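You operate a simulated robot arm through the tools that you are given. There is no shell and no other tool. Be economical: measure what you need, move in short steps, check, and stop when the job is done.

You run a simulated two-armed robot. Do the job below in one go: nothing can be reset, and whatever is moved stays where it is left.

TASK
File the yellow and pink divider cards in the grey card box.
Fine: hold the box, push the orange slider close up to them, and put the box on the wooden tray.

Only the result counts: the job must be done as asked and must still hold three seconds after the hand-in. Knocking over, shifting, dropping, spilling or breaking anything else fails it.

THE ROBOT
Two 7-joint arms with two-finger parallel grippers on one trunk, on a base that drives. Base frame: it is fixed to the floor where the robot stands at the start and does not move with it; the origin is under the middle of the robot, x ahead of it, y to its left, z up; the surface under the hand at the start is at about z = 751. Lengths are in mm, angles in degrees, forces in N, time in s.
The left shoulder is at the start at [-82, 119, 851], the right one opposite. With the tool pointing down near the work surface each hand reaches from about 180 to 600 mm from the robot's upright axis, wherever it stands, measured 20 degrees to its own side. Places, roughly: orange slider [500, -100, 800]; wooden tray [500, 600, 900]. Payload 3.43 kg a hand.
The tool frame of a hand sits at the grasp point between the pads (the TCP): z along the fingers, y along the line on which they close. The tips reach 30 mm beyond it. Largest opening 94 mm; finger width 28, thickness 10; the body of the gripper, 50 by 96 mm, starts 55 mm behind the TCP.
Orientation is that of the tool frame in the base frame, as a unit quaternion [x, y, z, w]. With the fingers straight down and closing along the base's y, the tool's x points along the base's -x, its y along +y and its z along -z.

THE INTERFACE
- The arms move only by the tool send_rows. It takes "left_motion", "right_motion" or both (then of equal length, played together; a hand with none holds still); each is a list of rows, each a list of 3 entries, a list of its own where there are three numbers: the closure in counts, from 0 (fully open) to 255 (shut), then the shift along the tool's x, y, z in units of 30 mm (1.0 is 30 mm), then the turn, a rotation vector about the tool's x, y, z in units of 4 degrees (1.0 is 4 degrees). In form: [[grip, [tx, ty, tz], [ax, ay, az]], ...]. A call has 1 to 12 rows; each row shifts and turns the commanded pose from where the row before left it, along the tool's axes as they then stand. A call with a number of a shift or a turn outside -1 to 1 is refused whole. Each row takes 0.2 s and may step no farther than 50 mm and 8.6 degrees from the row before; otherwise, or with a gripper value out of range, the whole call is refused. Where a pose cannot be reached the arm comes as near as it can. A force on the tool above 90 N (or 10 N above the force at the start of the call, whichever is more), or a blocked arm, ends the call early, and 0.2 s more pass. The fingers move at their own pace (about 153 mm/s each) and stop on an object; they squeeze with about 39 N. The grip force told is the motor's: it shows also when the fingers shut on nothing. Time passes only in rows, and 0.2 s behind the last, so rows that do not move let the fingers close. It gives the time, the measured TCP pose, the force on the tool (base axes), the opening and the grip force at its end, in the units of the frame above (readings bear some noise), with the torque about the TCP (base axes, N m) and any sound that the robot's microphone picked up, and new pictures: "show" is both (left out), scene, wrist or none (wrist: the cameras of the hands that moved).
- Cameras (640 x 400 px; columns grow to the right, rows downward): "scene" is now at [27.9, 6.7, 1552.8]; the picture's right is [0.10, -0.99, 0.00], its down [-0.81, -0.08, -0.59] and it looks along [0.58, 0.06, -0.81] (base axes); focal length 265 px, centre (320, 200). "left" rides on the left gripper at [76, -14, -103] in its tool frame; the picture's right is [0.18, 0.98, 0.00], its down [-0.75, 0.14, -0.64] and it looks along [-0.63, 0.12, 0.77] (tool axes); focal length 243 px, centre (320, 200). "right" rides on the right gripper at [76, 14, -102] in its tool frame; the picture's right is [-0.18, 0.98, 0.00], its down [-0.75, -0.14, -0.64] and it looks along [-0.63, -0.12, 0.77] (tool axes); focal length 243 px, centre (320, 200). There is no depth. A picture from a camera that has moved, and an enlarged one, comes with that camera's place and axes in the base frame and with its lens.
- slide_trunk(by): slides the trunk up (or, below 0, down) by that many mm; the arms and the scene camera ride with it, the base frame stays. It gives what a move gives, with no picture.
- steer(legs): drives the robot by 1 to 6 legs, each [ahead, left, turn to the left] in mm, mm and degrees, along the robot's own axes; the way and the turn of a leg run together, so that a leg with both is an arc; at most 1500 mm and 180 degrees a leg. The arms and the cameras ride along, it lands a little off, and it stops where it bumps. It gives what a move gives, and a new picture of the scene camera.
- turn_head(pan, tilt): turns the head with the scene camera to pan (to the left, within 143 degrees either way) and tilt (down, from -29 to 69), counted from straight ahead of the robot. It gives what a move gives, and a new picture of the scene camera.
- inspect(camera, box): a new picture of the part [left, top, right, bottom] of that camera's present view, enlarged. It takes no simulated time.
- sign_off(): hands the job in; it is judged then, once.

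Go step by step. Nothing tells you exact positions but the pictures and the camera data: compare them with the known pose of the tool, close in by small moves and look again before you grip or let go. The budget is 120 turns and 260 pictures, counting those below and the enlarged ones. Unless the task says otherwise, let go and move clear before handing in, and close with one line.

The tools are called by a JSON object that holds its "method" and its "body". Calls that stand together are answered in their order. send_rows: Moves the arms, as the interface text tells. Its arguments: {"type":"object","properties":{"left_motion":{"type":"array"},"right_motion":{"type":"array"},"show":{"type":"string","enum":["both","scene","wrist","none"]}},"required":[]} The other tools are called the same way: slide_trunk (by) slides the trunk up or down; steer (legs) drives the base; turn_head (pan, tilt) turns the head that bears the scene camera; inspect (camera, box) takes an enlarged picture of a part of a camera's view; sign_off () hands the job in.

At the start:

```text
t: 0.0
left_tcp_pos: [355.2, 240.7, 1090.8]
left_tcp_rot: [0.0, 1.0, 0.0, -0.001]
left_ft_force: [-0.2, 0.5, -0.1]
left_torque: [0.03, -0.01, -0.02]
left_gripper_width: 94.0
left_finger_force: 0.1
right_tcp_pos: [350.0, -99.5, 1133.7]
right_tcp_rot: [0.0, 1.0, 0.0, 0.0]
right_ft_force: [0.7, -0.3, -0.1]
right_torque: [0.0, 0.0, -0.02]
right_gripper_width: 94.1
right_finger_force: 0.0
trunk travel left (down, up): [-275.0, 60.0]
robot x, y, heading: [-1.1, 0.9, 0.0]
head pan, tilt: [5.8, 54.1]
```

scene: 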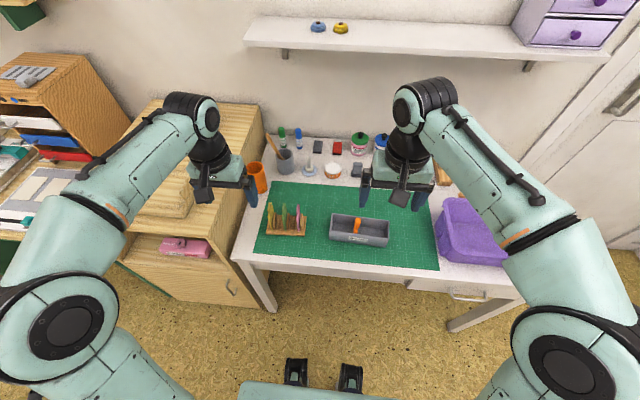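
right: 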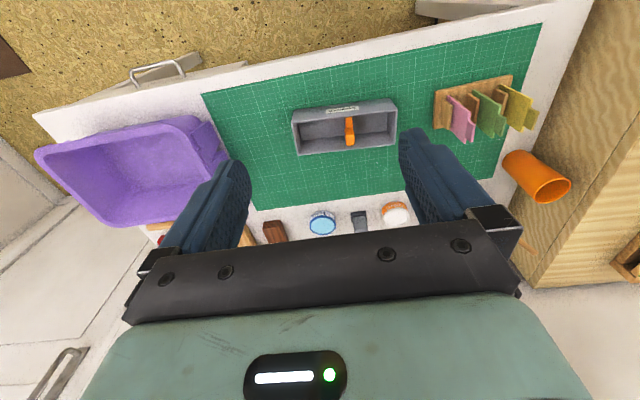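
left: 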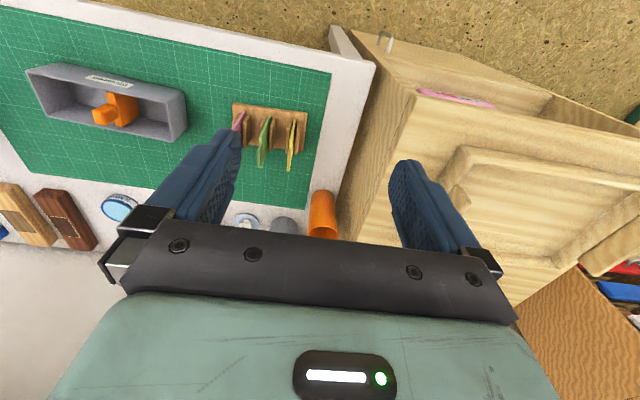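

I see the desk with the grey box (orange slider inside) in front, a wooden rack of three cards (pink, green, yellow) to its left, and a wooden cabinet further left where the tray may be. I'll enlarge the details first.

{"method": "inspect", "body": {"camera": "scene", "box": [240, 180, 440, 280]}}

{"method": "inspect", "body": {"camera": "left", "box": [0, 40, 340, 240]}}

{"method": "inspect", "body": {"camera": "right", "box": [280, 60, 580, 220]}}

{"method": "inspect", "body": {"camera": "scene", "box": [0, 80, 280, 280]}}

```text
3.20 times, centred on (340, 230) of scene
camera zoom: at [27.9, 6.7, 1552.8], right [0.1, -0.99, 0.0], down [-0.81, -0.08, -0.59], along [0.58, 0.06, -0.81], focal length 847 px, centre (256, 104)
```

zoom: 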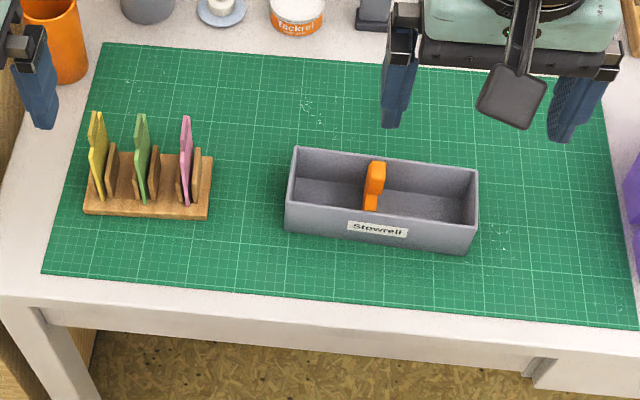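

```text
1.88 times, centred on (170, 140) of left
camera zoom: at [278.2, 227.2, 1192.7], right [-0.18, 0.98, 0.0], down [0.75, 0.14, 0.64], along [0.63, 0.12, -0.77], focal length 457 px, centre (602, 313)
```

zoom: 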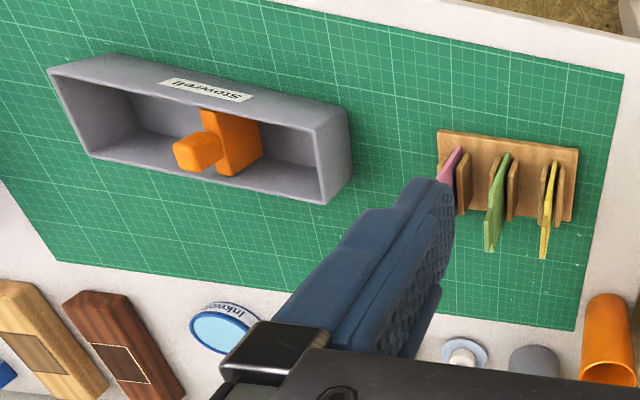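

```text
2.13 times, centred on (430, 140) of right
camera zoom: at [273.9, -84.7, 1236.1], right [0.18, 0.98, 0.0], down [0.75, -0.14, 0.64], along [0.63, -0.12, -0.77], focal length 518 px, centre (85, 328)
```

zoom: 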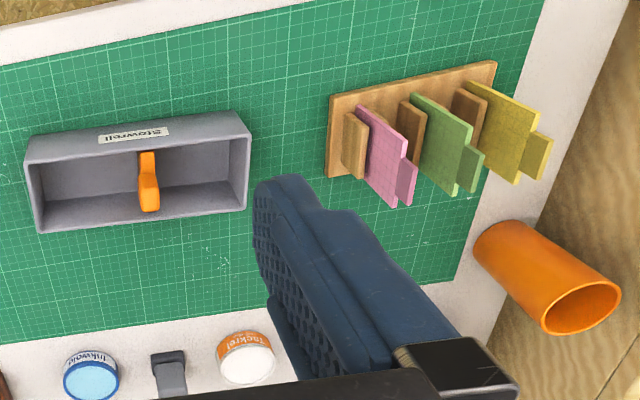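

```text
2.00 times, centred on (140, 180) of scene
camera zoom: at [27.9, 6.7, 1552.8], right [0.1, -0.99, 0.0], down [-0.81, -0.08, -0.59], along [0.58, 0.06, -0.81], focal length 529 px, centre (680, 240)
```

zoom: 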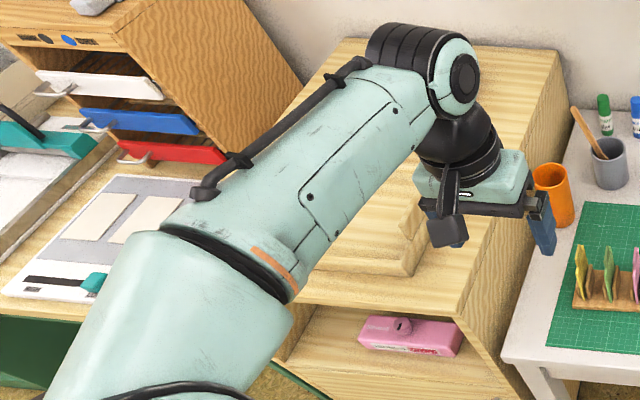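

The box stands at about x 440–510, y −171 to 17, and the rack at y 101–232. The plan: right hand holds the box's right end, left hand files the cards in the left compartment and pushes the slider left, then I carry the box to the tray. I'll move both hands closer for a look.

{"method": "send_rows", "body": {"left_motion": [[0, [-0.37, -0.55, 0.92], [0, 0, 0]], [0, [-0.37, -0.55, 0.92], [0, 0, 0]], [0, [-0.37, -0.55, 0.92], [0, 0, 0]], [0, [-0.37, -0.55, 0.92], [0, 0, 0]], [0, [0, 0, 0], [0, 0, 0]], [0, [0, 0, 0], [0, 0, 0]], [0, [0, 0, 0], [0, 0, 0]], [0, [0, 0, 0], [0, 0, 0]], [0, [0, 0, 0], [0, 0, 0]], [0, [0, 0, 0], [0, 0, 0]], [0, [0, 0, 0], [0, 0, 0]], [0, [0, 0, 0], [0, 0, 0]]], "right_motion": [[0, [-0.77, -0.2, 0.89], [0, 0, 0]], [0, [-0.77, -0.2, 0.89], [0, 0, 0]], [0, [-0.77, -0.2, 0.89], [0, 0, 0]], [0, [-0.77, -0.2, 0.89], [0, 0, 0]], [0, [-0.77, -0.2, 0.89], [0, 0, 0]], [0, [0, 0, 0], [0, 0, -1]], [0, [0, 0, 0], [0, 0, -1]], [0, [0, 0, 0], [0, 0, -1]], [0, [0, 0, 0], [0, 0, -1]], [0, [0, 0, 0], [0, 0, -1]], [0, [0, 0, 0], [0, 0, -1]], [0, [0, 0, 0], [0, 0, -1]]]}}

```text
t: 2.6
left_tcp_pos: [400.1, 174.7, 979.3]
left_tcp_rot: [0.0, 1.0, 0.0, 0.0]
left_ft_force: [-0.1, -0.9, 0.6]
left_torque: [0.0, 0.02, -0.03]
left_gripper_width: 94.0
left_finger_force: 0.2
right_tcp_pos: [464.1, -129.4, 999.0]
right_tcp_rot: [-0.242, 0.97, 0.0, 0.0]
right_ft_force: [0.2, -0.6, -0.8]
right_torque: [-0.01, 0.02, -0.03]
right_gripper_width: 93.9
right_finger_force: 0.1
trunk travel left (down, up): [-275.0, 60.0]
robot x, y, heading: [-2.9, -2.3, 0.0]
head pan, tilt: [5.8, 54.1]
camera scene: at [28.0, 6.7, 1552.8], right [0.1, -0.99, 0.0], down [-0.81, -0.08, -0.59], along [0.58, 0.06, -0.81], focal length 265 px, centre (320, 200)
camera right: at [391.6, -152.3, 1102.4], right [-0.3, 0.95, 0.0], down [0.73, 0.23, 0.64], along [0.61, 0.19, -0.77], focal length 243 px, centre (320, 200)
camera left: at [323.3, 160.6, 1082.1], right [-0.18, 0.98, 0.0], down [0.75, 0.14, 0.64], along [0.63, 0.12, -0.77], focal length 243 px, centre (320, 200)
```

scene: 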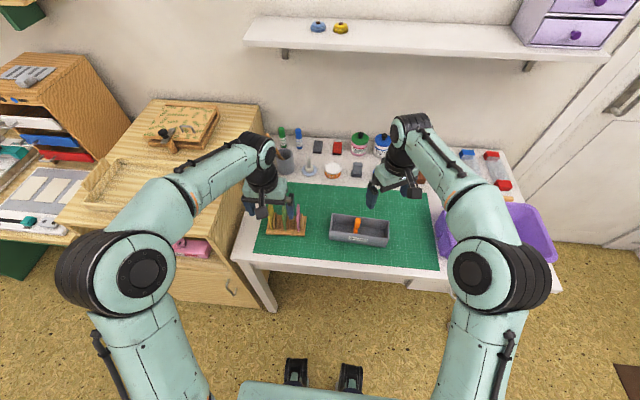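
right: 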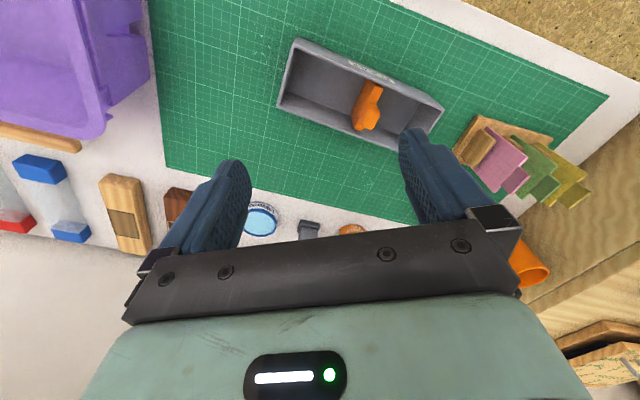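
left: 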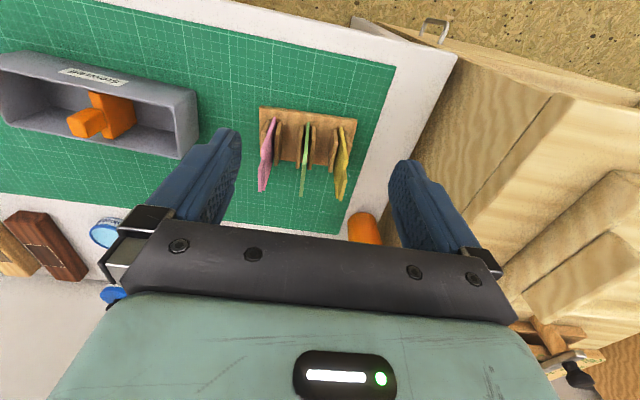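

The cabinet top is now visible with two wooden items on it. I'll enlarge those, and look at the cards.

{"method": "inspect", "body": {"camera": "scene", "box": [40, 80, 280, 230]}}

{"method": "inspect", "body": {"camera": "left", "box": [230, 80, 390, 220]}}

{"method": "inspect", "body": {"camera": "scene", "box": [250, 180, 410, 260]}}

{"method": "inspect", "body": {"camera": "right", "box": [260, 20, 600, 230]}}

```text
2.67 times, centred on (160, 155) of scene
camera zoom: at [28.0, 6.7, 1552.8], right [0.1, -0.99, 0.0], down [-0.81, -0.08, -0.59], along [0.58, 0.06, -0.81], focal length 706 px, centre (747, 320)
```

zoom: 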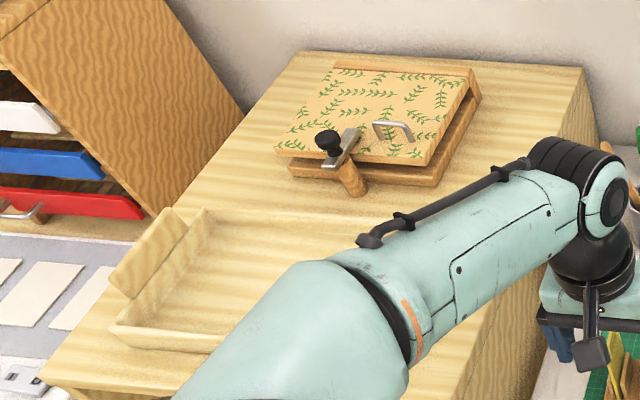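

```text
2.86 times, centred on (310, 150) of left
camera zoom: at [323.3, 160.6, 1082.1], right [-0.18, 0.98, 0.0], down [0.75, 0.14, 0.64], along [0.63, 0.12, -0.77], focal length 693 px, centre (349, 343)
```

zoom: 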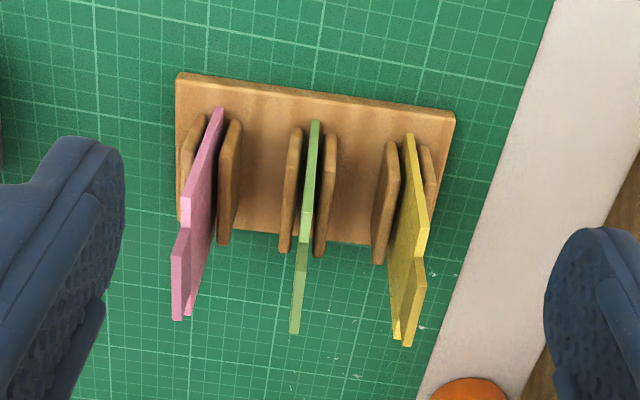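

```text
4.00 times, centred on (330, 220) of scene
camera zoom: at [28.0, 6.7, 1552.8], right [0.1, -0.99, 0.0], down [-0.81, -0.08, -0.59], along [0.58, 0.06, -0.81], focal length 1058 px, centre (280, 120)
```

zoom: 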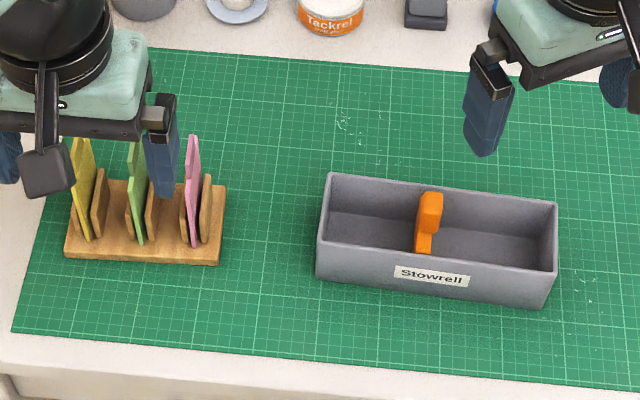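

```text
1.88 times, centred on (430, 125) of right
camera zoom: at [391.6, -152.3, 1102.4], right [-0.3, 0.95, 0.0], down [0.73, 0.23, 0.64], along [0.61, 0.19, -0.77], focal length 457 px, centre (113, 341)
```

zoom: 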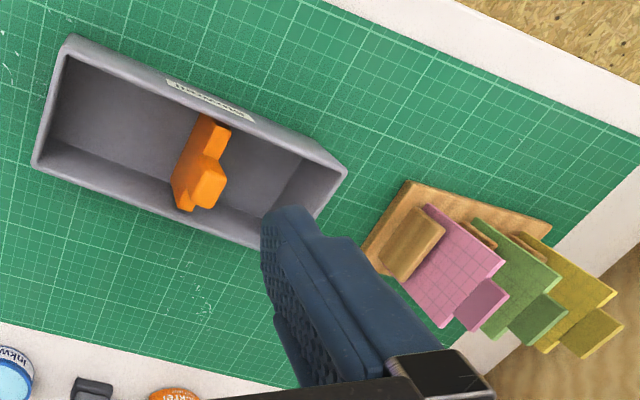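

Cards stand near-vertical at y ≈ 126 (pink), 172 (green), 217 (yellow), x 455–510, body top z ≈ 851 and tab to 868. I need to check the clearance to the cabinet side next to yellow, while turning the right hand the rest of the way.

{"method": "send_rows", "body": {"right_motion": [[0, [0, 0, 0], [0, 0, -1]], [0, [0, 0, 0], [0, 0, -1]], [0, [0, 0, 0], [0, 0, -1]], [0, [0, 0, 0], [0, 0, -1]], [0, [0, 0, 0], [0, 0, -1]], [0, [0, 0, 0], [0, 0, -1]], [0, [0, 0, 0], [0, 0, -1]], [0, [0, 0, 0], [0, 0, -1]], [0, [0, 0, 0], [0, 0, -1]], [0, [0, 0, 0], [0, 0, -1]], [0, [0, 0, 0], [0, 0, -1]], [0, [0, 0, 0], [0, 0, -1]]], "show": "wrist"}}

{"method": "inspect", "body": {"camera": "scene", "box": [180, 80, 340, 300]}}

{"method": "inspect", "body": {"camera": "left", "box": [220, 0, 640, 300]}}

```text
t: 5.2
left_tcp_pos: [401.5, 174.4, 978.2]
left_tcp_rot: [0.0, 1.0, 0.0, 0.0]
left_ft_force: [0.1, -0.8, 1.1]
left_torque: [-0.01, 0.01, 0.01]
left_gripper_width: 94.0
left_finger_force: 0.0
right_tcp_pos: [465.7, -129.8, 1001.8]
right_tcp_rot: [-0.616, 0.788, 0.0, 0.0]
right_ft_force: [0.5, -0.1, 0.0]
right_torque: [0.0, -0.02, 0.01]
right_gripper_width: 94.2
right_finger_force: 0.1
trunk travel left (down, up): [-275.0, 60.0]
robot x, y, heading: [-1.2, -0.2, -0.1]
head pan, tilt: [5.8, 54.1]
camera right: at [433.3, -199.4, 1102.8], right [-0.91, 0.41, 0.0], down [0.32, 0.7, 0.64], along [0.27, 0.58, -0.77], focal length 243 px, centre (320, 200)
```

right: 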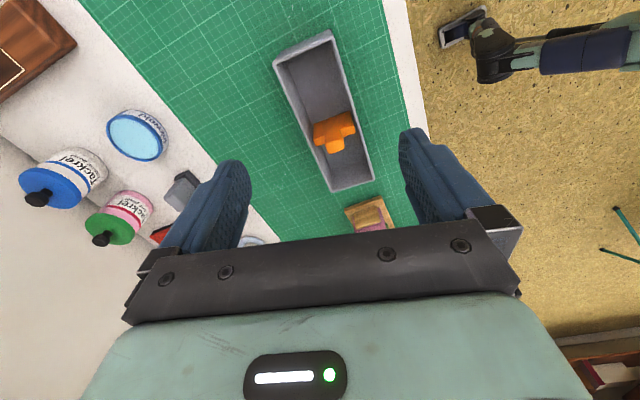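

```text
1.82 times, centred on (260, 190) of scene
camera zoom: at [28.0, 6.7, 1552.8], right [0.1, -0.99, 0.0], down [-0.81, -0.08, -0.59], along [0.58, 0.06, -0.81], focal length 481 px, centre (429, 218)
```

zoom: 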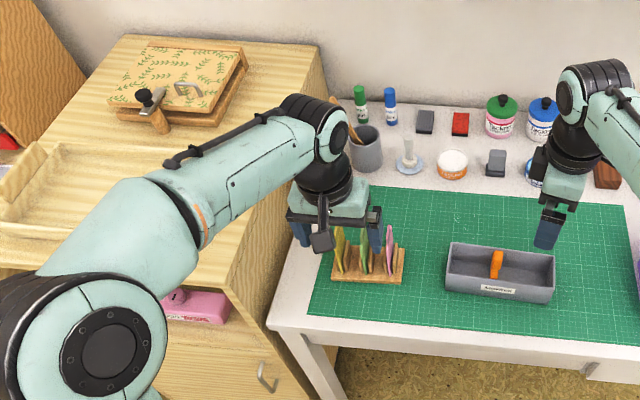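

```text
1.33 times, centred on (430, 150) of left
camera zoom: at [323.3, 160.6, 1082.1], right [-0.18, 0.98, 0.0], down [0.75, 0.14, 0.64], along [0.63, 0.12, -0.77], focal length 324 px, centre (173, 267)
```

zoom: 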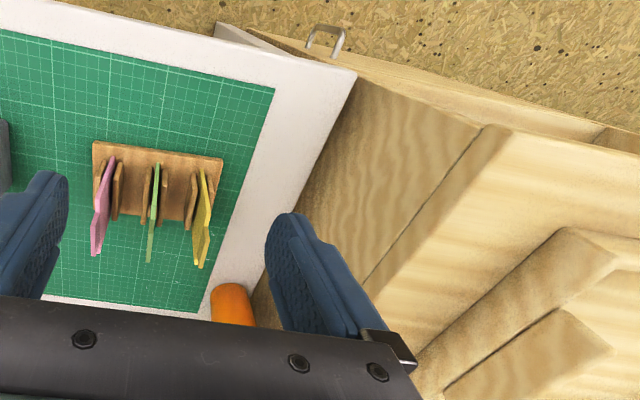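

The cabinet edge is at y ≈ 343, so there is room. I'll bring the left hand above yellow with a partly closed gripper, and the right hand over the box's right end.

{"method": "send_rows", "body": {"left_motion": [[163, [-0.88, 0.46, 0.53], [0, 0, 0]], [163, [-0.88, 0.46, 0.53], [0, 0, 0]], [163, [-0.88, 0.46, 0.53], [0, 0, 0]], [163, [0, 0, 0], [0, 0, -0.75]], [163, [0, 0, 0], [0, 0, 0]], [163, [0, 0, 0], [0, 0, 0]], [163, [0, 0, 0], [0, 0, 0]], [163, [0, 0, 0], [0, 0, 0]], [163, [0, 0, 0], [0, 0, 0]]], "right_motion": [[0, [0, 0, 0], [0, 0, -0.87]], [0, [0, 0, 0], [0, 0, -0.87]], [0, [0, 0, 0], [0, 0, -0.87]], [0, [0.757, -0.173, 0], [0, 0, 0]], [0, [0, 0, 0.94], [0, 0, 0]], [0, [0, 0, 0.94], [0, 0, 0]], [0, [0, 0, 0.94], [0, 0, 0]], [0, [0, 0, 0.94], [0, 0, 0]], [0, [0, 0, 0.94], [0, 0, 0]]]}}

```text
t: 7.2
left_tcp_pos: [479.6, 216.2, 932.2]
left_tcp_rot: [-0.026, 1.0, 0.0, 0.0]
left_ft_force: [0.6, 0.0, 0.5]
left_torque: [0.0, -0.01, 0.01]
left_gripper_width: 33.9
left_finger_force: 0.0
right_tcp_pos: [470.0, -151.8, 860.0]
right_tcp_rot: [-0.685, 0.729, 0.001, 0.0]
right_ft_force: [0.2, 1.0, -0.3]
right_torque: [0.0, 0.01, 0.01]
right_gripper_width: 94.1
right_finger_force: 0.0
trunk travel left (down, up): [-275.0, 60.0]
robot x, y, heading: [-0.4, 2.5, 0.0]
head pan, tilt: [5.8, 54.1]
camera scene: at [28.2, 6.7, 1552.8], right [0.1, -0.99, 0.0], down [-0.81, -0.08, -0.59], along [0.58, 0.06, -0.81], focal length 265 px, centre (320, 200)
camera right: at [451.2, -227.0, 961.7], right [-0.97, 0.25, 0.0], down [0.19, 0.74, 0.64], along [0.16, 0.62, -0.77], focal length 243 px, centre (320, 200)
camera left: at [403.7, 198.5, 1034.6], right [-0.24, 0.97, 0.0], down [0.75, 0.18, 0.64], along [0.62, 0.15, -0.77], focal length 243 px, centre (320, 200)
```

scene: 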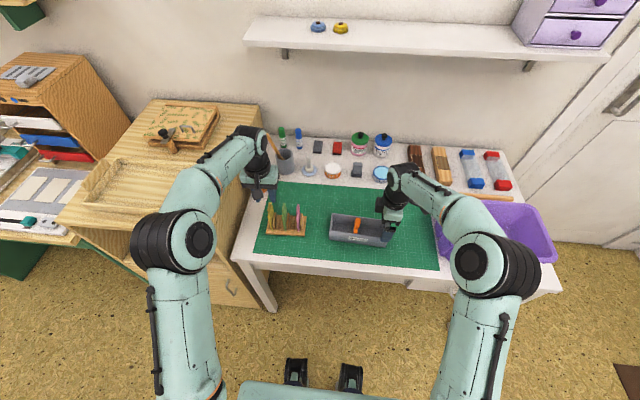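
right: 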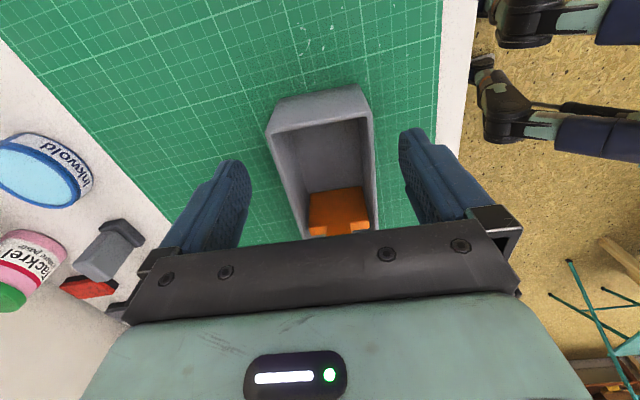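
left: 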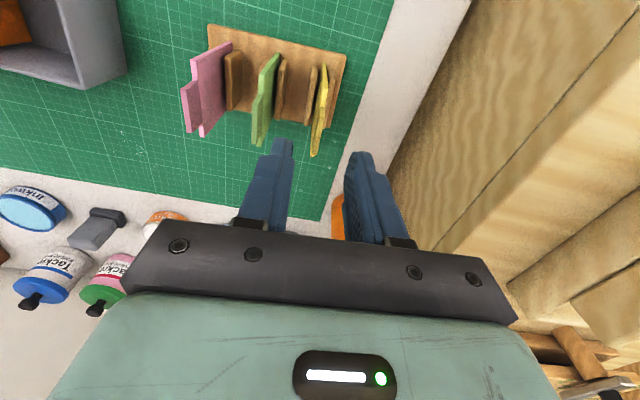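

Both hands line up with their targets. I'll lower both and look before gripping.

{"method": "send_rows", "body": {"left_motion": [[163, [0, 0.03, 0.83], [0, 0, 0]], [163, [0, 0, 0.83], [0, 0, 0]], [163, [0, 0, 0.83], [0, 0, 0]]], "right_motion": [[0, [0, 0, 0.78], [0, 0, 0]], [0, [0, 0, 0.78], [0, 0, 0]], [0, [0, 0, 0.78], [0, 0, 0]]]}}

{"method": "inspect", "body": {"camera": "left", "box": [220, 60, 420, 240]}}

{"method": "inspect", "body": {"camera": "scene", "box": [240, 150, 440, 270]}}

```text
t: 8.0
left_tcp_pos: [479.8, 216.9, 856.6]
left_tcp_rot: [-0.027, 1.0, 0.0, 0.0]
left_ft_force: [0.4, 0.3, 0.2]
left_torque: [0.0, 0.01, 0.01]
left_gripper_width: 34.2
left_finger_force: 0.1
right_tcp_pos: [469.0, -152.7, 787.3]
right_tcp_rot: [-0.685, 0.729, 0.0, 0.0]
right_ft_force: [-0.8, -0.3, -0.4]
right_torque: [0.0, 0.01, -0.03]
right_gripper_width: 94.0
right_finger_force: 0.0
trunk travel left (down, up): [-275.0, 60.0]
robot x, y, heading: [-0.9, 0.8, -0.1]
head pan, tilt: [5.8, 54.1]
camera scene: at [28.5, 6.7, 1552.8], right [0.1, -0.99, 0.0], down [-0.81, -0.08, -0.59], along [0.58, 0.06, -0.81], focal length 265 px, centre (320, 200)
camera right: at [450.8, -227.3, 890.9], right [-0.97, 0.24, 0.0], down [0.19, 0.74, 0.64], along [0.16, 0.62, -0.77], focal length 243 px, centre (320, 200)
camera left: at [403.4, 199.8, 959.5], right [-0.23, 0.97, 0.0], down [0.75, 0.18, 0.64], along [0.62, 0.15, -0.77], focal length 243 px, centre (320, 200)
```

scene: 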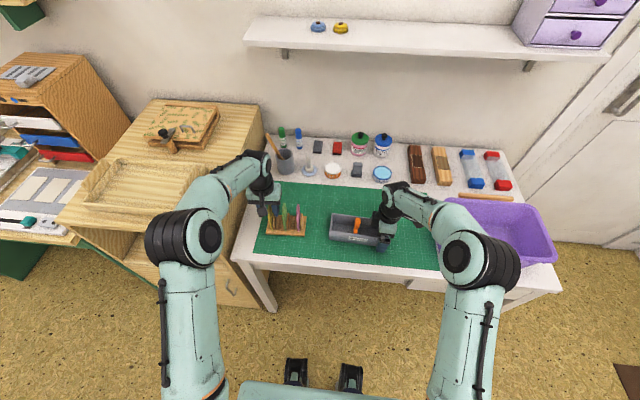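
right: 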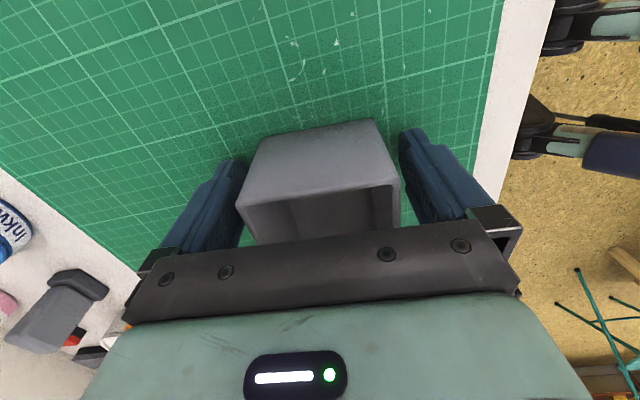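
left: 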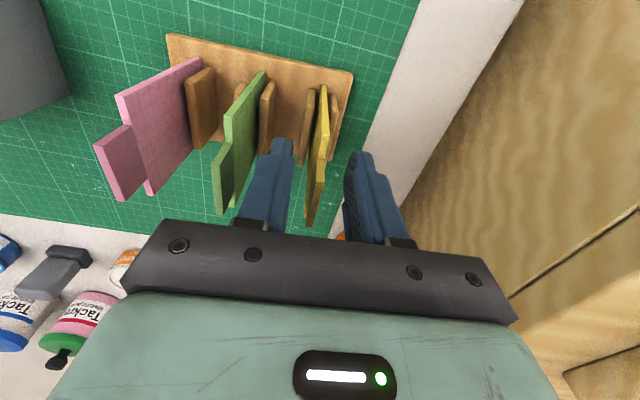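

```text
2.22 times, centred on (320, 150) of left
camera zoom: at [403.4, 199.8, 959.5], right [-0.23, 0.97, 0.0], down [0.75, 0.18, 0.64], along [0.62, 0.15, -0.77], focal length 539 px, centre (320, 311)
```

zoom: 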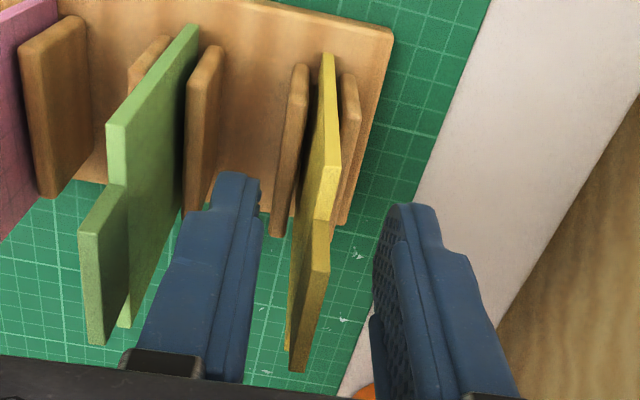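

```text
3.20 times, centred on (340, 210) of scene
camera zoom: at [28.5, 6.7, 1552.8], right [0.1, -0.99, 0.0], down [-0.81, -0.08, -0.59], along [0.58, 0.06, -0.81], focal length 847 px, centre (256, 168)
```

zoom: 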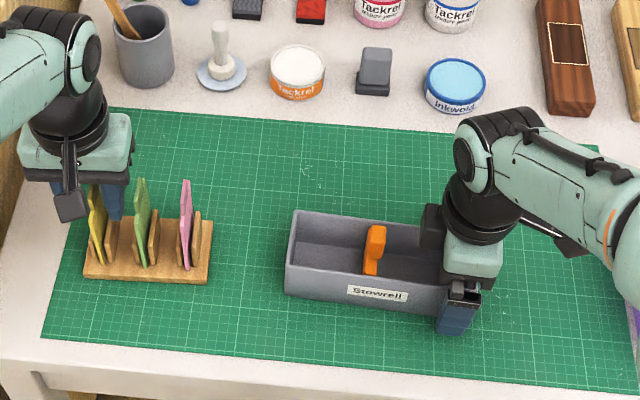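

Yellow sits between the left fingers and the box end between the right ones; closing both.

{"method": "send_rows", "body": {"left_motion": [[255, [0, 0, 0], [0, 0, 0]], [255, [0, 0, 0], [0, 0, 0]], [255, [0, 0, 0], [0, 0, 0]]], "right_motion": [[255, [0, 0, 0], [0, 0, 0]], [255, [0, 0, 0], [0, 0, 0]], [255, [0, 0, 0], [0, 0, 0]]]}}

{"method": "inspect", "body": {"camera": "scene", "box": [240, 150, 440, 270]}}

```text
t: 8.8
left_tcp_pos: [479.1, 217.0, 857.5]
left_tcp_rot: [-0.026, 1.0, -0.001, 0.0]
left_ft_force: [0.4, 0.1, -0.6]
left_torque: [-0.01, 0.02, 0.0]
left_gripper_width: 6.9
left_finger_force: 38.9
right_tcp_pos: [470.2, -152.8, 789.3]
right_tcp_rot: [-0.684, 0.729, 0.0, 0.0]
right_ft_force: [-0.8, -0.7, 0.4]
right_torque: [-0.1, -0.02, 0.02]
right_gripper_width: 73.8
right_finger_force: 39.2
trunk travel left (down, up): [-275.0, 60.0]
robot x, y, heading: [1.7, 0.7, -0.3]
head pan, tilt: [5.8, 54.1]
camera scene: at [28.1, 6.7, 1552.8], right [0.1, -0.99, 0.0], down [-0.81, -0.08, -0.59], along [0.58, 0.06, -0.81], focal length 265 px, centre (320, 200)
camera right: at [450.6, -227.4, 891.3], right [-0.97, 0.24, 0.0], down [0.19, 0.74, 0.64], along [0.16, 0.62, -0.77], focal length 243 px, centre (320, 200)
camera left: at [403.1, 200.0, 960.0], right [-0.24, 0.97, 0.0], down [0.75, 0.18, 0.64], along [0.62, 0.15, -0.77], focal length 243 px, centre (320, 200)
```

scene: 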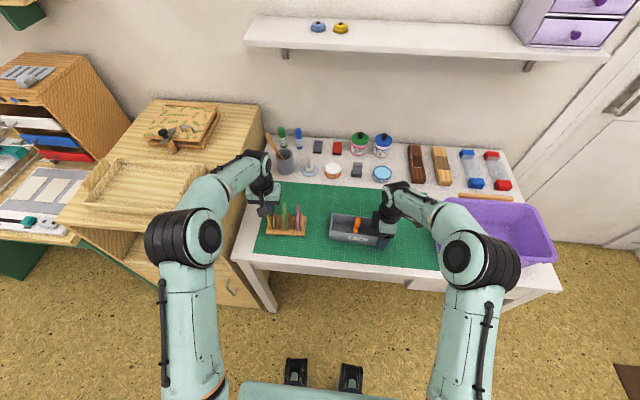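
right: 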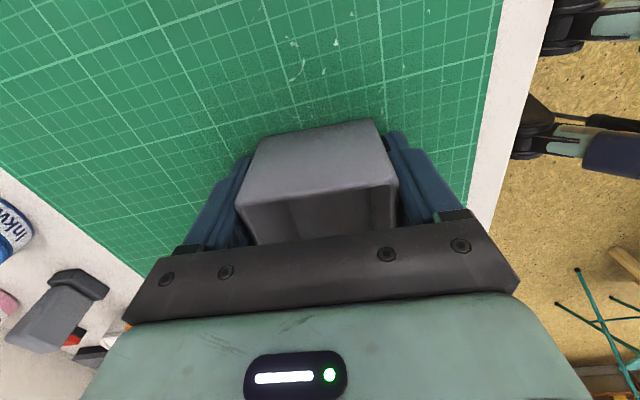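
left: 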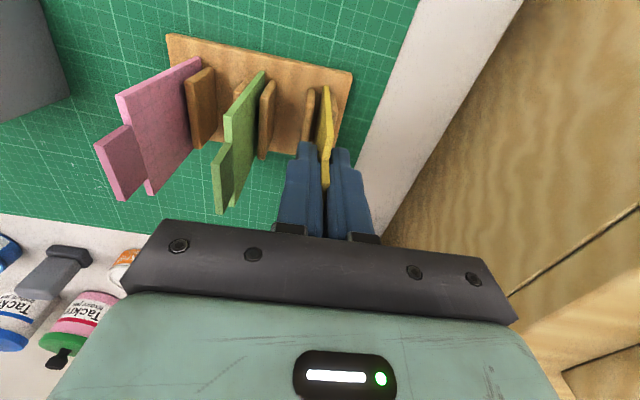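

```text
3.20 times, centred on (340, 210) of scene
camera zoom: at [28.1, 6.7, 1552.8], right [0.1, -0.99, 0.0], down [-0.81, -0.08, -0.59], along [0.58, 0.06, -0.81], focal length 847 px, centre (256, 168)
```

zoom: 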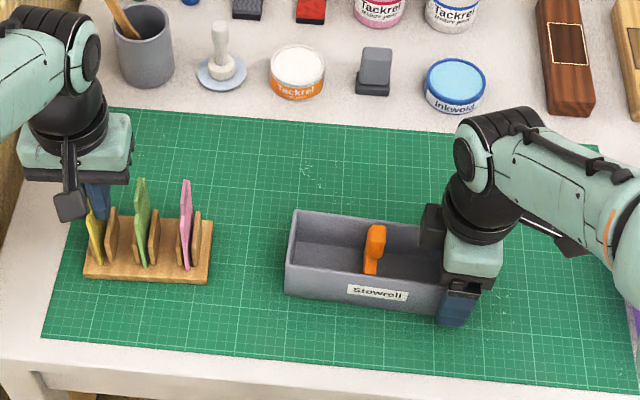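

Yellow is gripped and the box is held. Now I lift yellow well above the other cards, align it with the box and bring it above the left end.

{"method": "send_rows", "body": {"left_motion": [[255, [0, 0, -0.9], [0, 0, 0]], [255, [0, 0, -0.9], [0, 0, 0]], [255, [0, 0, -0.9], [0, 0, 0]], [255, [0, 0, -0.9], [0, 0, 0.83]], [255, [0, 0, -0.9], [0, 0, 0.83]], [255, [-0.064, -1, 0], [0, 0, 0]], [255, [-0.064, -1, 0], [0, 0, 0]], [255, [-0.064, -1, 0], [0, 0, 0]], [255, [-0.064, -1, 0], [0, 0, 0]], [255, [-0.064, -1, 0], [0, 0, 0]], [255, [-0.064, -1, 0], [0, 0, 0]], [255, [-0.064, -1, 0], [0, 0, 0]]]}}

{"method": "inspect", "body": {"camera": "scene", "box": [240, 150, 440, 270]}}

{"method": "inspect", "body": {"camera": "left", "box": [200, 60, 440, 240]}}

```text
t: 11.4
left_tcp_pos: [479.9, 6.2, 991.1]
left_tcp_rot: [0.032, 0.999, 0.0, 0.001]
left_ft_force: [1.2, -0.1, 0.4]
left_torque: [0.01, -0.01, -0.01]
left_gripper_width: 6.6
left_finger_force: 39.2
right_tcp_pos: [469.0, -154.2, 788.9]
right_tcp_rot: [-0.684, 0.729, 0.001, 0.0]
right_ft_force: [0.5, 0.2, 0.8]
right_torque: [-0.07, 0.02, -0.02]
right_gripper_width: 73.5
right_finger_force: 39.3
trunk travel left (down, up): [-275.0, 60.0]
robot x, y, heading: [0.0, -0.5, -0.2]
head pan, tilt: [5.8, 54.1]
camera scene: at [28.1, 5.9, 1552.8], right [0.1, -0.99, 0.0], down [-0.81, -0.08, -0.59], along [0.58, 0.06, -0.81], focal length 265 px, centre (320, 200)
camera left: at [401.4, -3.5, 1094.5], right [-0.12, 0.99, 0.0], down [0.76, 0.09, 0.64], along [0.64, 0.08, -0.77], focal length 243 px, centre (320, 200)
```

scene: 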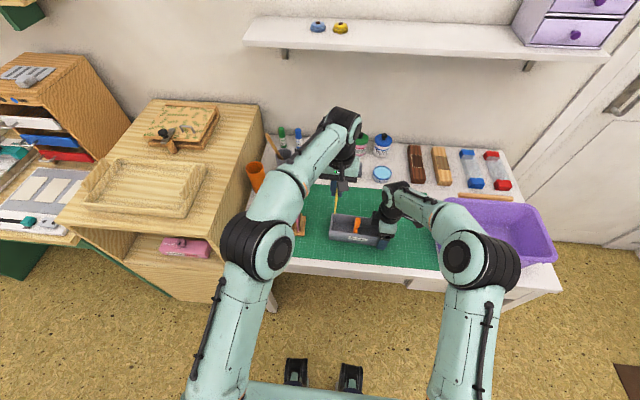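
left: 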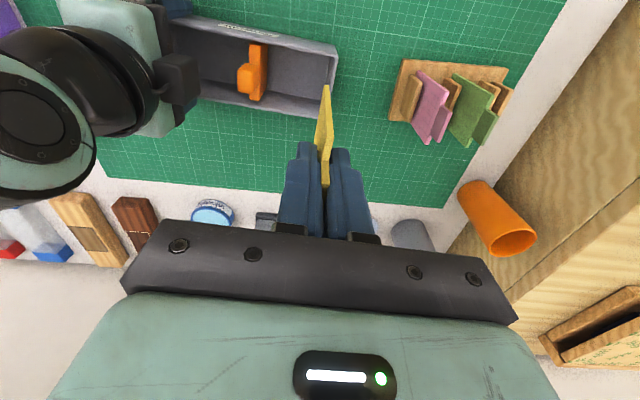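

```text
3.20 times, centred on (340, 210) of scene
camera zoom: at [28.1, 5.9, 1552.8], right [0.1, -0.99, 0.0], down [-0.81, -0.08, -0.59], along [0.58, 0.06, -0.81], focal length 847 px, centre (256, 168)
```

zoom: 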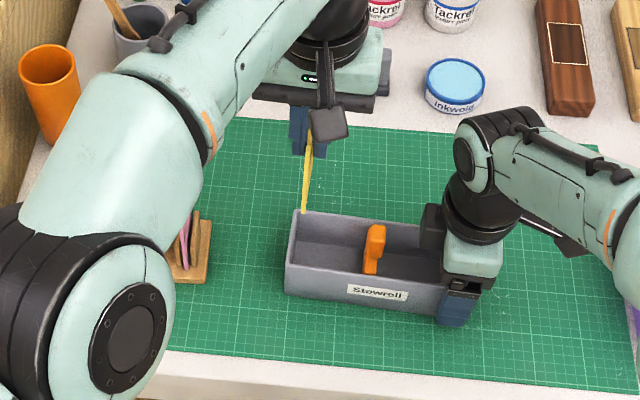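

```text
2.22 times, centred on (320, 150) of left
camera zoom: at [401.4, -3.5, 1094.5], right [-0.12, 0.99, 0.0], down [0.76, 0.09, 0.64], along [0.64, 0.08, -0.77], focal length 539 px, centre (320, 311)
```

zoom: 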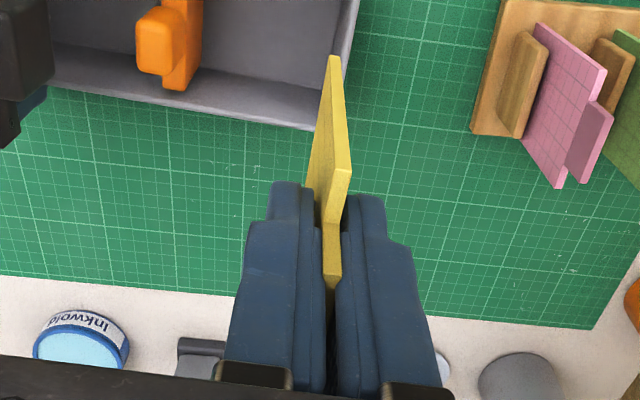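

Yellow hangs vertical above the left end of the box, with its bottom about 87 mm below the TCP. I'll lower it into the box with a slight lean toward the end wall, then check.

{"method": "send_rows", "body": {"left_motion": [[255, [0, 0.05, 0.9], [0, 0, 0]], [255, [0, 0.05, 0.9], [0, 0, 0]], [255, [0, 0, 0.9], [0, 0, 0]], [255, [0, 0, 0.9], [0, 0, 0]], [255, [0, 0, 0.8], [0, 0, 0]], [255, [0, 0, 0], [0.8, 0, 0]]]}}

{"method": "inspect", "body": {"camera": "scene", "box": [280, 170, 400, 250]}}

{"method": "inspect", "body": {"camera": "left", "box": [200, 60, 440, 240]}}

```text
t: 12.8
left_tcp_pos: [477.7, 9.5, 860.6]
left_tcp_rot: [0.032, 0.999, -0.028, -0.001]
left_ft_force: [-0.5, -0.2, -0.2]
left_torque: [-0.02, -0.02, 0.02]
left_gripper_width: 6.6
left_finger_force: 38.9
right_tcp_pos: [469.5, -152.4, 789.9]
right_tcp_rot: [-0.684, 0.729, 0.0, 0.0]
right_ft_force: [-0.4, 0.4, -0.2]
right_torque: [-0.07, -0.01, -0.03]
right_gripper_width: 73.9
right_finger_force: 38.8
trunk travel left (down, up): [-275.0, 60.0]
robot x, y, heading: [0.6, 2.0, -0.2]
head pan, tilt: [5.8, 54.1]
camera scene: at [27.9, 7.2, 1552.9], right [0.1, -0.99, 0.0], down [-0.81, -0.08, -0.59], along [0.58, 0.06, -0.81], focal length 265 px, centre (320, 200)
camera left: at [401.5, 6.5, 963.7], right [-0.12, 0.99, -0.06], down [0.76, 0.13, 0.63], along [0.63, 0.03, -0.77], focal length 243 px, centre (320, 200)
```

scene: 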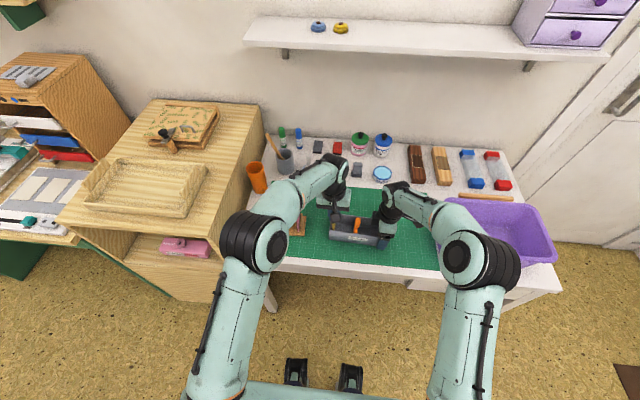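
left: 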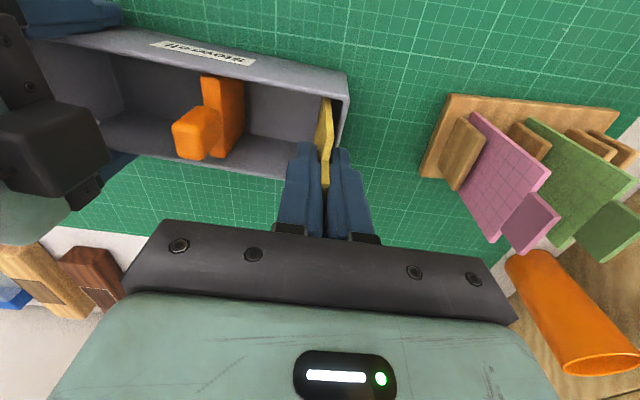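

```text
5.00 times, centred on (340, 210) of scene
camera zoom: at [27.9, 7.2, 1552.9], right [0.1, -0.99, 0.0], down [-0.81, -0.08, -0.59], along [0.58, 0.06, -0.81], focal length 1323 px, centre (220, 150)
```

zoom: 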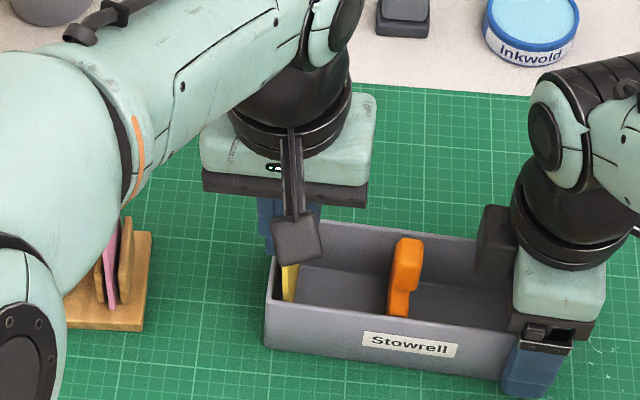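

```text
2.22 times, centred on (320, 150) of left
camera zoom: at [401.5, 6.5, 963.7], right [-0.12, 0.99, -0.06], down [0.76, 0.13, 0.63], along [0.63, 0.03, -0.77], focal length 539 px, centre (320, 311)
```

zoom: 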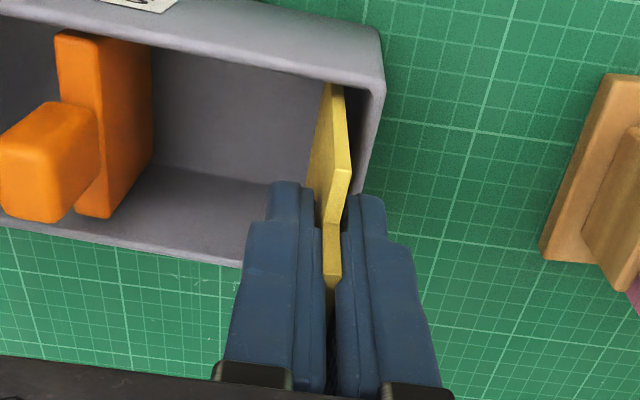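

Yellow is in the box near the end wall. Lowering in small steps until it touches the floor.

{"method": "send_rows", "body": {"left_motion": [[255, [0, 0, 0.2], [0, 0, 0]], [255, [0, 0, 0.17], [0, 0, 0]], [255, [0, 0, 0], [0, 0, 0]]], "show": "none"}}

```text
t: 13.6
left_tcp_pos: [478.0, 9.6, 849.6]
left_tcp_rot: [0.033, 0.999, -0.028, -0.001]
left_ft_force: [-0.9, 0.3, 0.4]
left_torque: [-0.05, 0.02, 0.02]
left_gripper_width: 6.6
left_finger_force: 38.8
right_tcp_pos: [469.3, -152.3, 789.9]
right_tcp_rot: [-0.685, 0.729, 0.0, 0.0]
right_ft_force: [1.7, -0.8, -0.4]
right_torque: [-0.11, 0.03, -0.03]
right_gripper_width: 73.7
right_finger_force: 39.2
trunk travel left (down, up): [-275.0, 60.0]
robot x, y, heading: [2.3, 2.4, 0.1]
head pan, tilt: [5.8, 54.1]
```

{"method": "send_rows", "body": {"left_motion": [[255, [0, 0, 0.1], [0, 0, 0]], [255, [0, 0, 0], [0, 0, 0]]], "show": "none"}}

{"method": "inspect", "body": {"camera": "left", "box": [200, 60, 440, 240]}}

```text
t: 14.2
left_tcp_pos: [479.6, 8.8, 848.7]
left_tcp_rot: [0.031, 0.999, -0.029, 0.001]
left_ft_force: [-3.2, 1.5, 21.4]
left_torque: [0.01, 0.36, -0.05]
left_gripper_width: 6.6
left_finger_force: 39.3
right_tcp_pos: [468.1, -152.5, 788.1]
right_tcp_rot: [-0.685, 0.729, 0.0, 0.0]
right_ft_force: [4.2, 1.1, -6.4]
right_torque: [-0.78, 0.03, -0.61]
right_gripper_width: 73.6
right_finger_force: 38.8
trunk travel left (down, up): [-275.0, 60.0]
robot x, y, heading: [1.4, 0.6, 0.1]
head pan, tilt: [5.8, 54.1]
```

```text
2.22 times, centred on (320, 150) of left
camera zoom: at [401.1, 5.8, 951.5], right [-0.12, 0.99, -0.06], down [0.76, 0.13, 0.64], along [0.64, 0.03, -0.77], focal length 539 px, centre (320, 311)
```

zoom: 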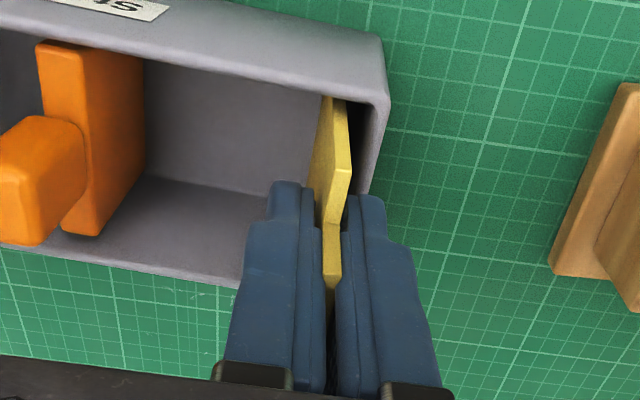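

Floor contact at about 21 N. I'll ease up slightly and open a little to let yellow go, then look.

{"method": "send_rows", "body": {"left_motion": [[255, [0, 0, -0.06], [0, 0, 0]], [230, [0, 0, 0], [0, 0, 0]], [205, [0, 0, 0], [0, 0, 0]], [205, [0, 0, 0], [0, 0, 0]]], "show": "none"}}

{"method": "inspect", "body": {"camera": "left", "box": [200, 60, 440, 240]}}

{"method": "inspect", "body": {"camera": "scene", "box": [280, 170, 400, 250]}}

```text
t: 15.2
left_tcp_pos: [479.2, 9.7, 848.6]
left_tcp_rot: [0.032, 0.999, -0.029, -0.001]
left_ft_force: [-0.1, -0.1, -1.0]
left_torque: [-0.01, 0.01, -0.02]
left_gripper_width: 18.4
left_finger_force: 0.0
right_tcp_pos: [468.9, -151.9, 789.4]
right_tcp_rot: [-0.685, 0.728, 0.0, 0.0]
right_ft_force: [-0.6, 0.3, 1.1]
right_torque: [0.28, 0.1, 0.11]
right_gripper_width: 73.7
right_finger_force: 38.3
trunk travel left (down, up): [-275.0, 60.0]
robot x, y, heading: [0.2, 0.5, -0.0]
head pan, tilt: [5.8, 54.1]
```

```text
2.22 times, centred on (320, 150) of left
camera zoom: at [401.3, 5.7, 951.0], right [-0.12, 0.99, -0.05], down [0.76, 0.13, 0.63], along [0.63, 0.04, -0.77], focal length 539 px, centre (320, 311)
```

zoom: 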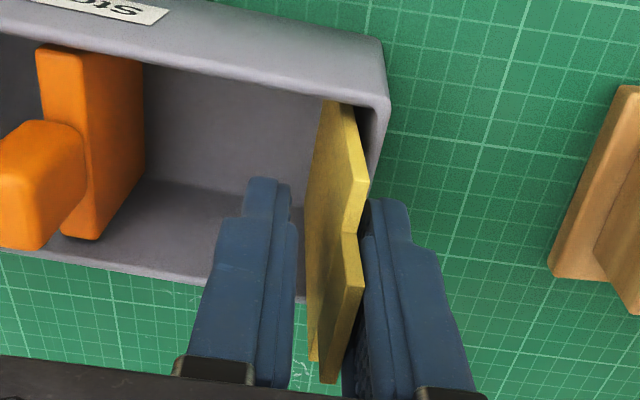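

```text
5.00 times, centred on (340, 210) of scene
camera zoom: at [27.8, 6.7, 1552.8], right [0.1, -0.99, 0.0], down [-0.81, -0.08, -0.59], along [0.58, 0.06, -0.81], focal length 1323 px, centre (220, 150)
```

zoom: 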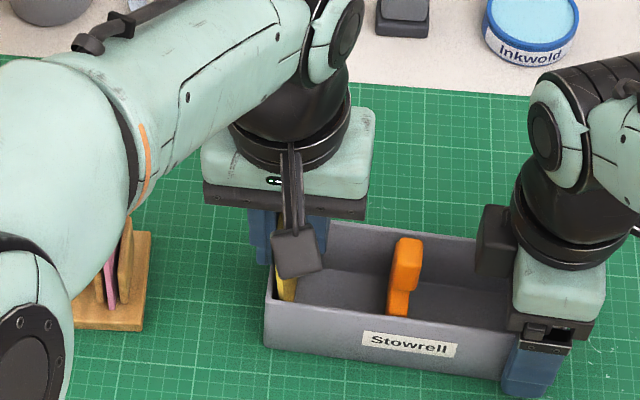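

Yellow leans on the end wall. I'll open a bit more, rise, and go above pink.

{"method": "send_rows", "body": {"left_motion": [[180, [0, 0, 0], [0, 0, 0]], [180, [0, 0, 0], [0, 0, 0]], [180, [0, 0, -0.9], [0, 0, 0]], [180, [0, 0, -0.9], [0, 0, 0]], [180, [0, 0, -0.9], [0, 0, 0]], [170, [0, 0, -0.9], [-0.8, 0, 0]], [163, [0, 0, -0.9], [0, 0, -0.85]], [163, [0, 0, 0], [0, 0, -0.85]], [163, [-0.075, 0.9, 0], [0, 0, 0]], [163, [-0.075, 0.9, 0], [0, 0, 0]], [163, [-0.075, 0.9, 0], [0, 0, 0]], [163, [-0.075, 0.9, 0], [0, 0, 0]]]}}

{"method": "inspect", "body": {"camera": "left", "box": [120, 0, 440, 240]}}

{"method": "inspect", "body": {"camera": "scene", "box": [240, 150, 440, 270]}}

```text
t: 17.8
left_tcp_pos: [481.9, 124.1, 982.0]
left_tcp_rot: [-0.027, 1.0, 0.0, 0.0]
left_ft_force: [0.5, -0.2, 0.5]
left_torque: [0.03, -0.01, 0.0]
left_gripper_width: 33.9
left_finger_force: 0.0
right_tcp_pos: [468.7, -152.2, 789.8]
right_tcp_rot: [-0.685, 0.728, 0.0, 0.001]
right_ft_force: [0.4, 0.6, 0.4]
right_torque: [0.04, -0.02, -0.02]
right_gripper_width: 73.7
right_finger_force: 39.1
trunk travel left (down, up): [-275.0, 60.0]
robot x, y, heading: [-2.6, -2.7, 0.1]
head pan, tilt: [5.8, 54.1]
camera scene: at [27.9, 7.3, 1552.8], right [0.1, -0.99, 0.0], down [-0.81, -0.08, -0.59], along [0.58, 0.06, -0.81], focal length 265 px, centre (320, 200)
camera left: at [406.1, 106.0, 1085.3], right [-0.24, 0.97, 0.0], down [0.74, 0.18, 0.64], along [0.62, 0.15, -0.77], focal length 243 px, centre (320, 200)
```

scene: 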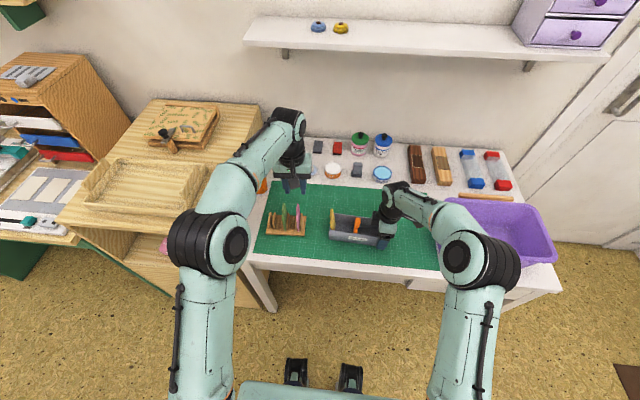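
left: 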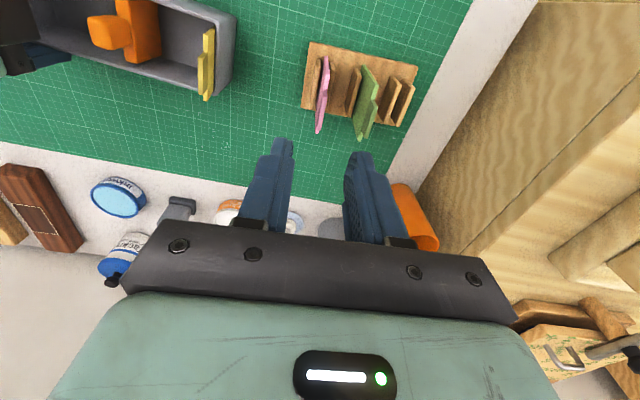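

```text
1.67 times, centred on (280, 120) of left
camera zoom: at [406.1, 106.0, 1085.3], right [-0.24, 0.97, 0.0], down [0.74, 0.18, 0.64], along [0.62, 0.15, -0.77], focal length 404 px, centre (387, 333)
```

zoom: 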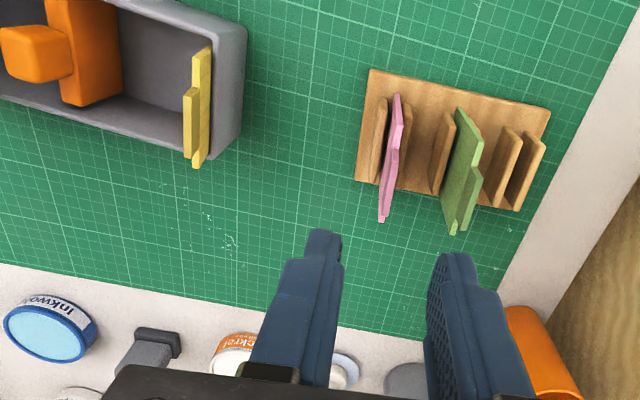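

```text
3.20 times, centred on (340, 210) of scene
camera zoom: at [27.9, 7.3, 1552.8], right [0.1, -0.99, 0.0], down [-0.81, -0.08, -0.59], along [0.58, 0.06, -0.81], focal length 847 px, centre (256, 168)
```

zoom: 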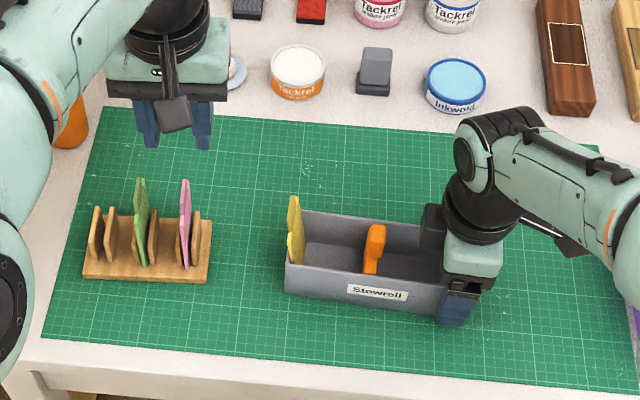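

Yellow stands leaning on the end wall. Pink is right under the left hand; descending onto it.

{"method": "send_rows", "body": {"left_motion": [[163, [0, 0.05, 0.833], [0, 0, 0]], [163, [0, 0, 0.833], [0, 0, 0]], [163, [0, 0, 0.833], [0, 0, 0]], [163, [0, 0, 0.833], [0, 0, 0]], [163, [0, 0, 0.833], [0, 0, 0]]], "show": "none"}}

{"method": "inspect", "body": {"camera": "left", "box": [220, 60, 420, 240]}}

```text
t: 19.0
left_tcp_pos: [482.6, 125.1, 856.0]
left_tcp_rot: [-0.027, 1.0, 0.001, 0.001]
left_ft_force: [-0.3, -0.2, 0.3]
left_torque: [-0.01, -0.01, -0.02]
left_gripper_width: 33.7
left_finger_force: 0.0
right_tcp_pos: [470.6, -152.4, 788.5]
right_tcp_rot: [-0.684, 0.729, 0.0, -0.001]
right_ft_force: [0.1, -0.5, -0.2]
right_torque: [-0.14, 0.01, -0.01]
right_gripper_width: 73.9
right_finger_force: 39.4
trunk travel left (down, up): [-275.0, 60.0]
robot x, y, heading: [-2.4, -1.4, -0.1]
head pan, tilt: [5.8, 54.1]
```

```text
2.22 times, centred on (320, 150) of left
camera zoom: at [405.9, 106.9, 960.5], right [-0.24, 0.97, 0.0], down [0.74, 0.18, 0.64], along [0.62, 0.15, -0.77], focal length 539 px, centre (320, 311)
```

zoom: 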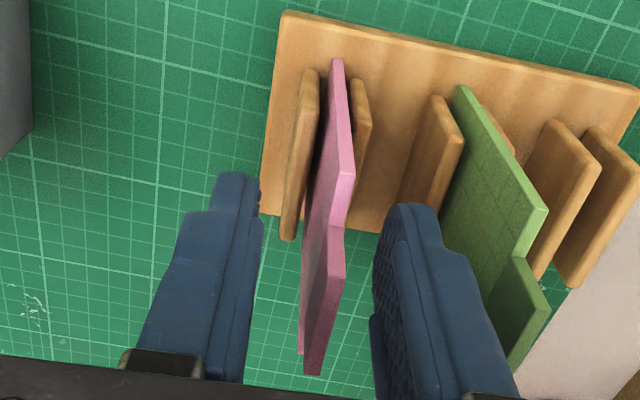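

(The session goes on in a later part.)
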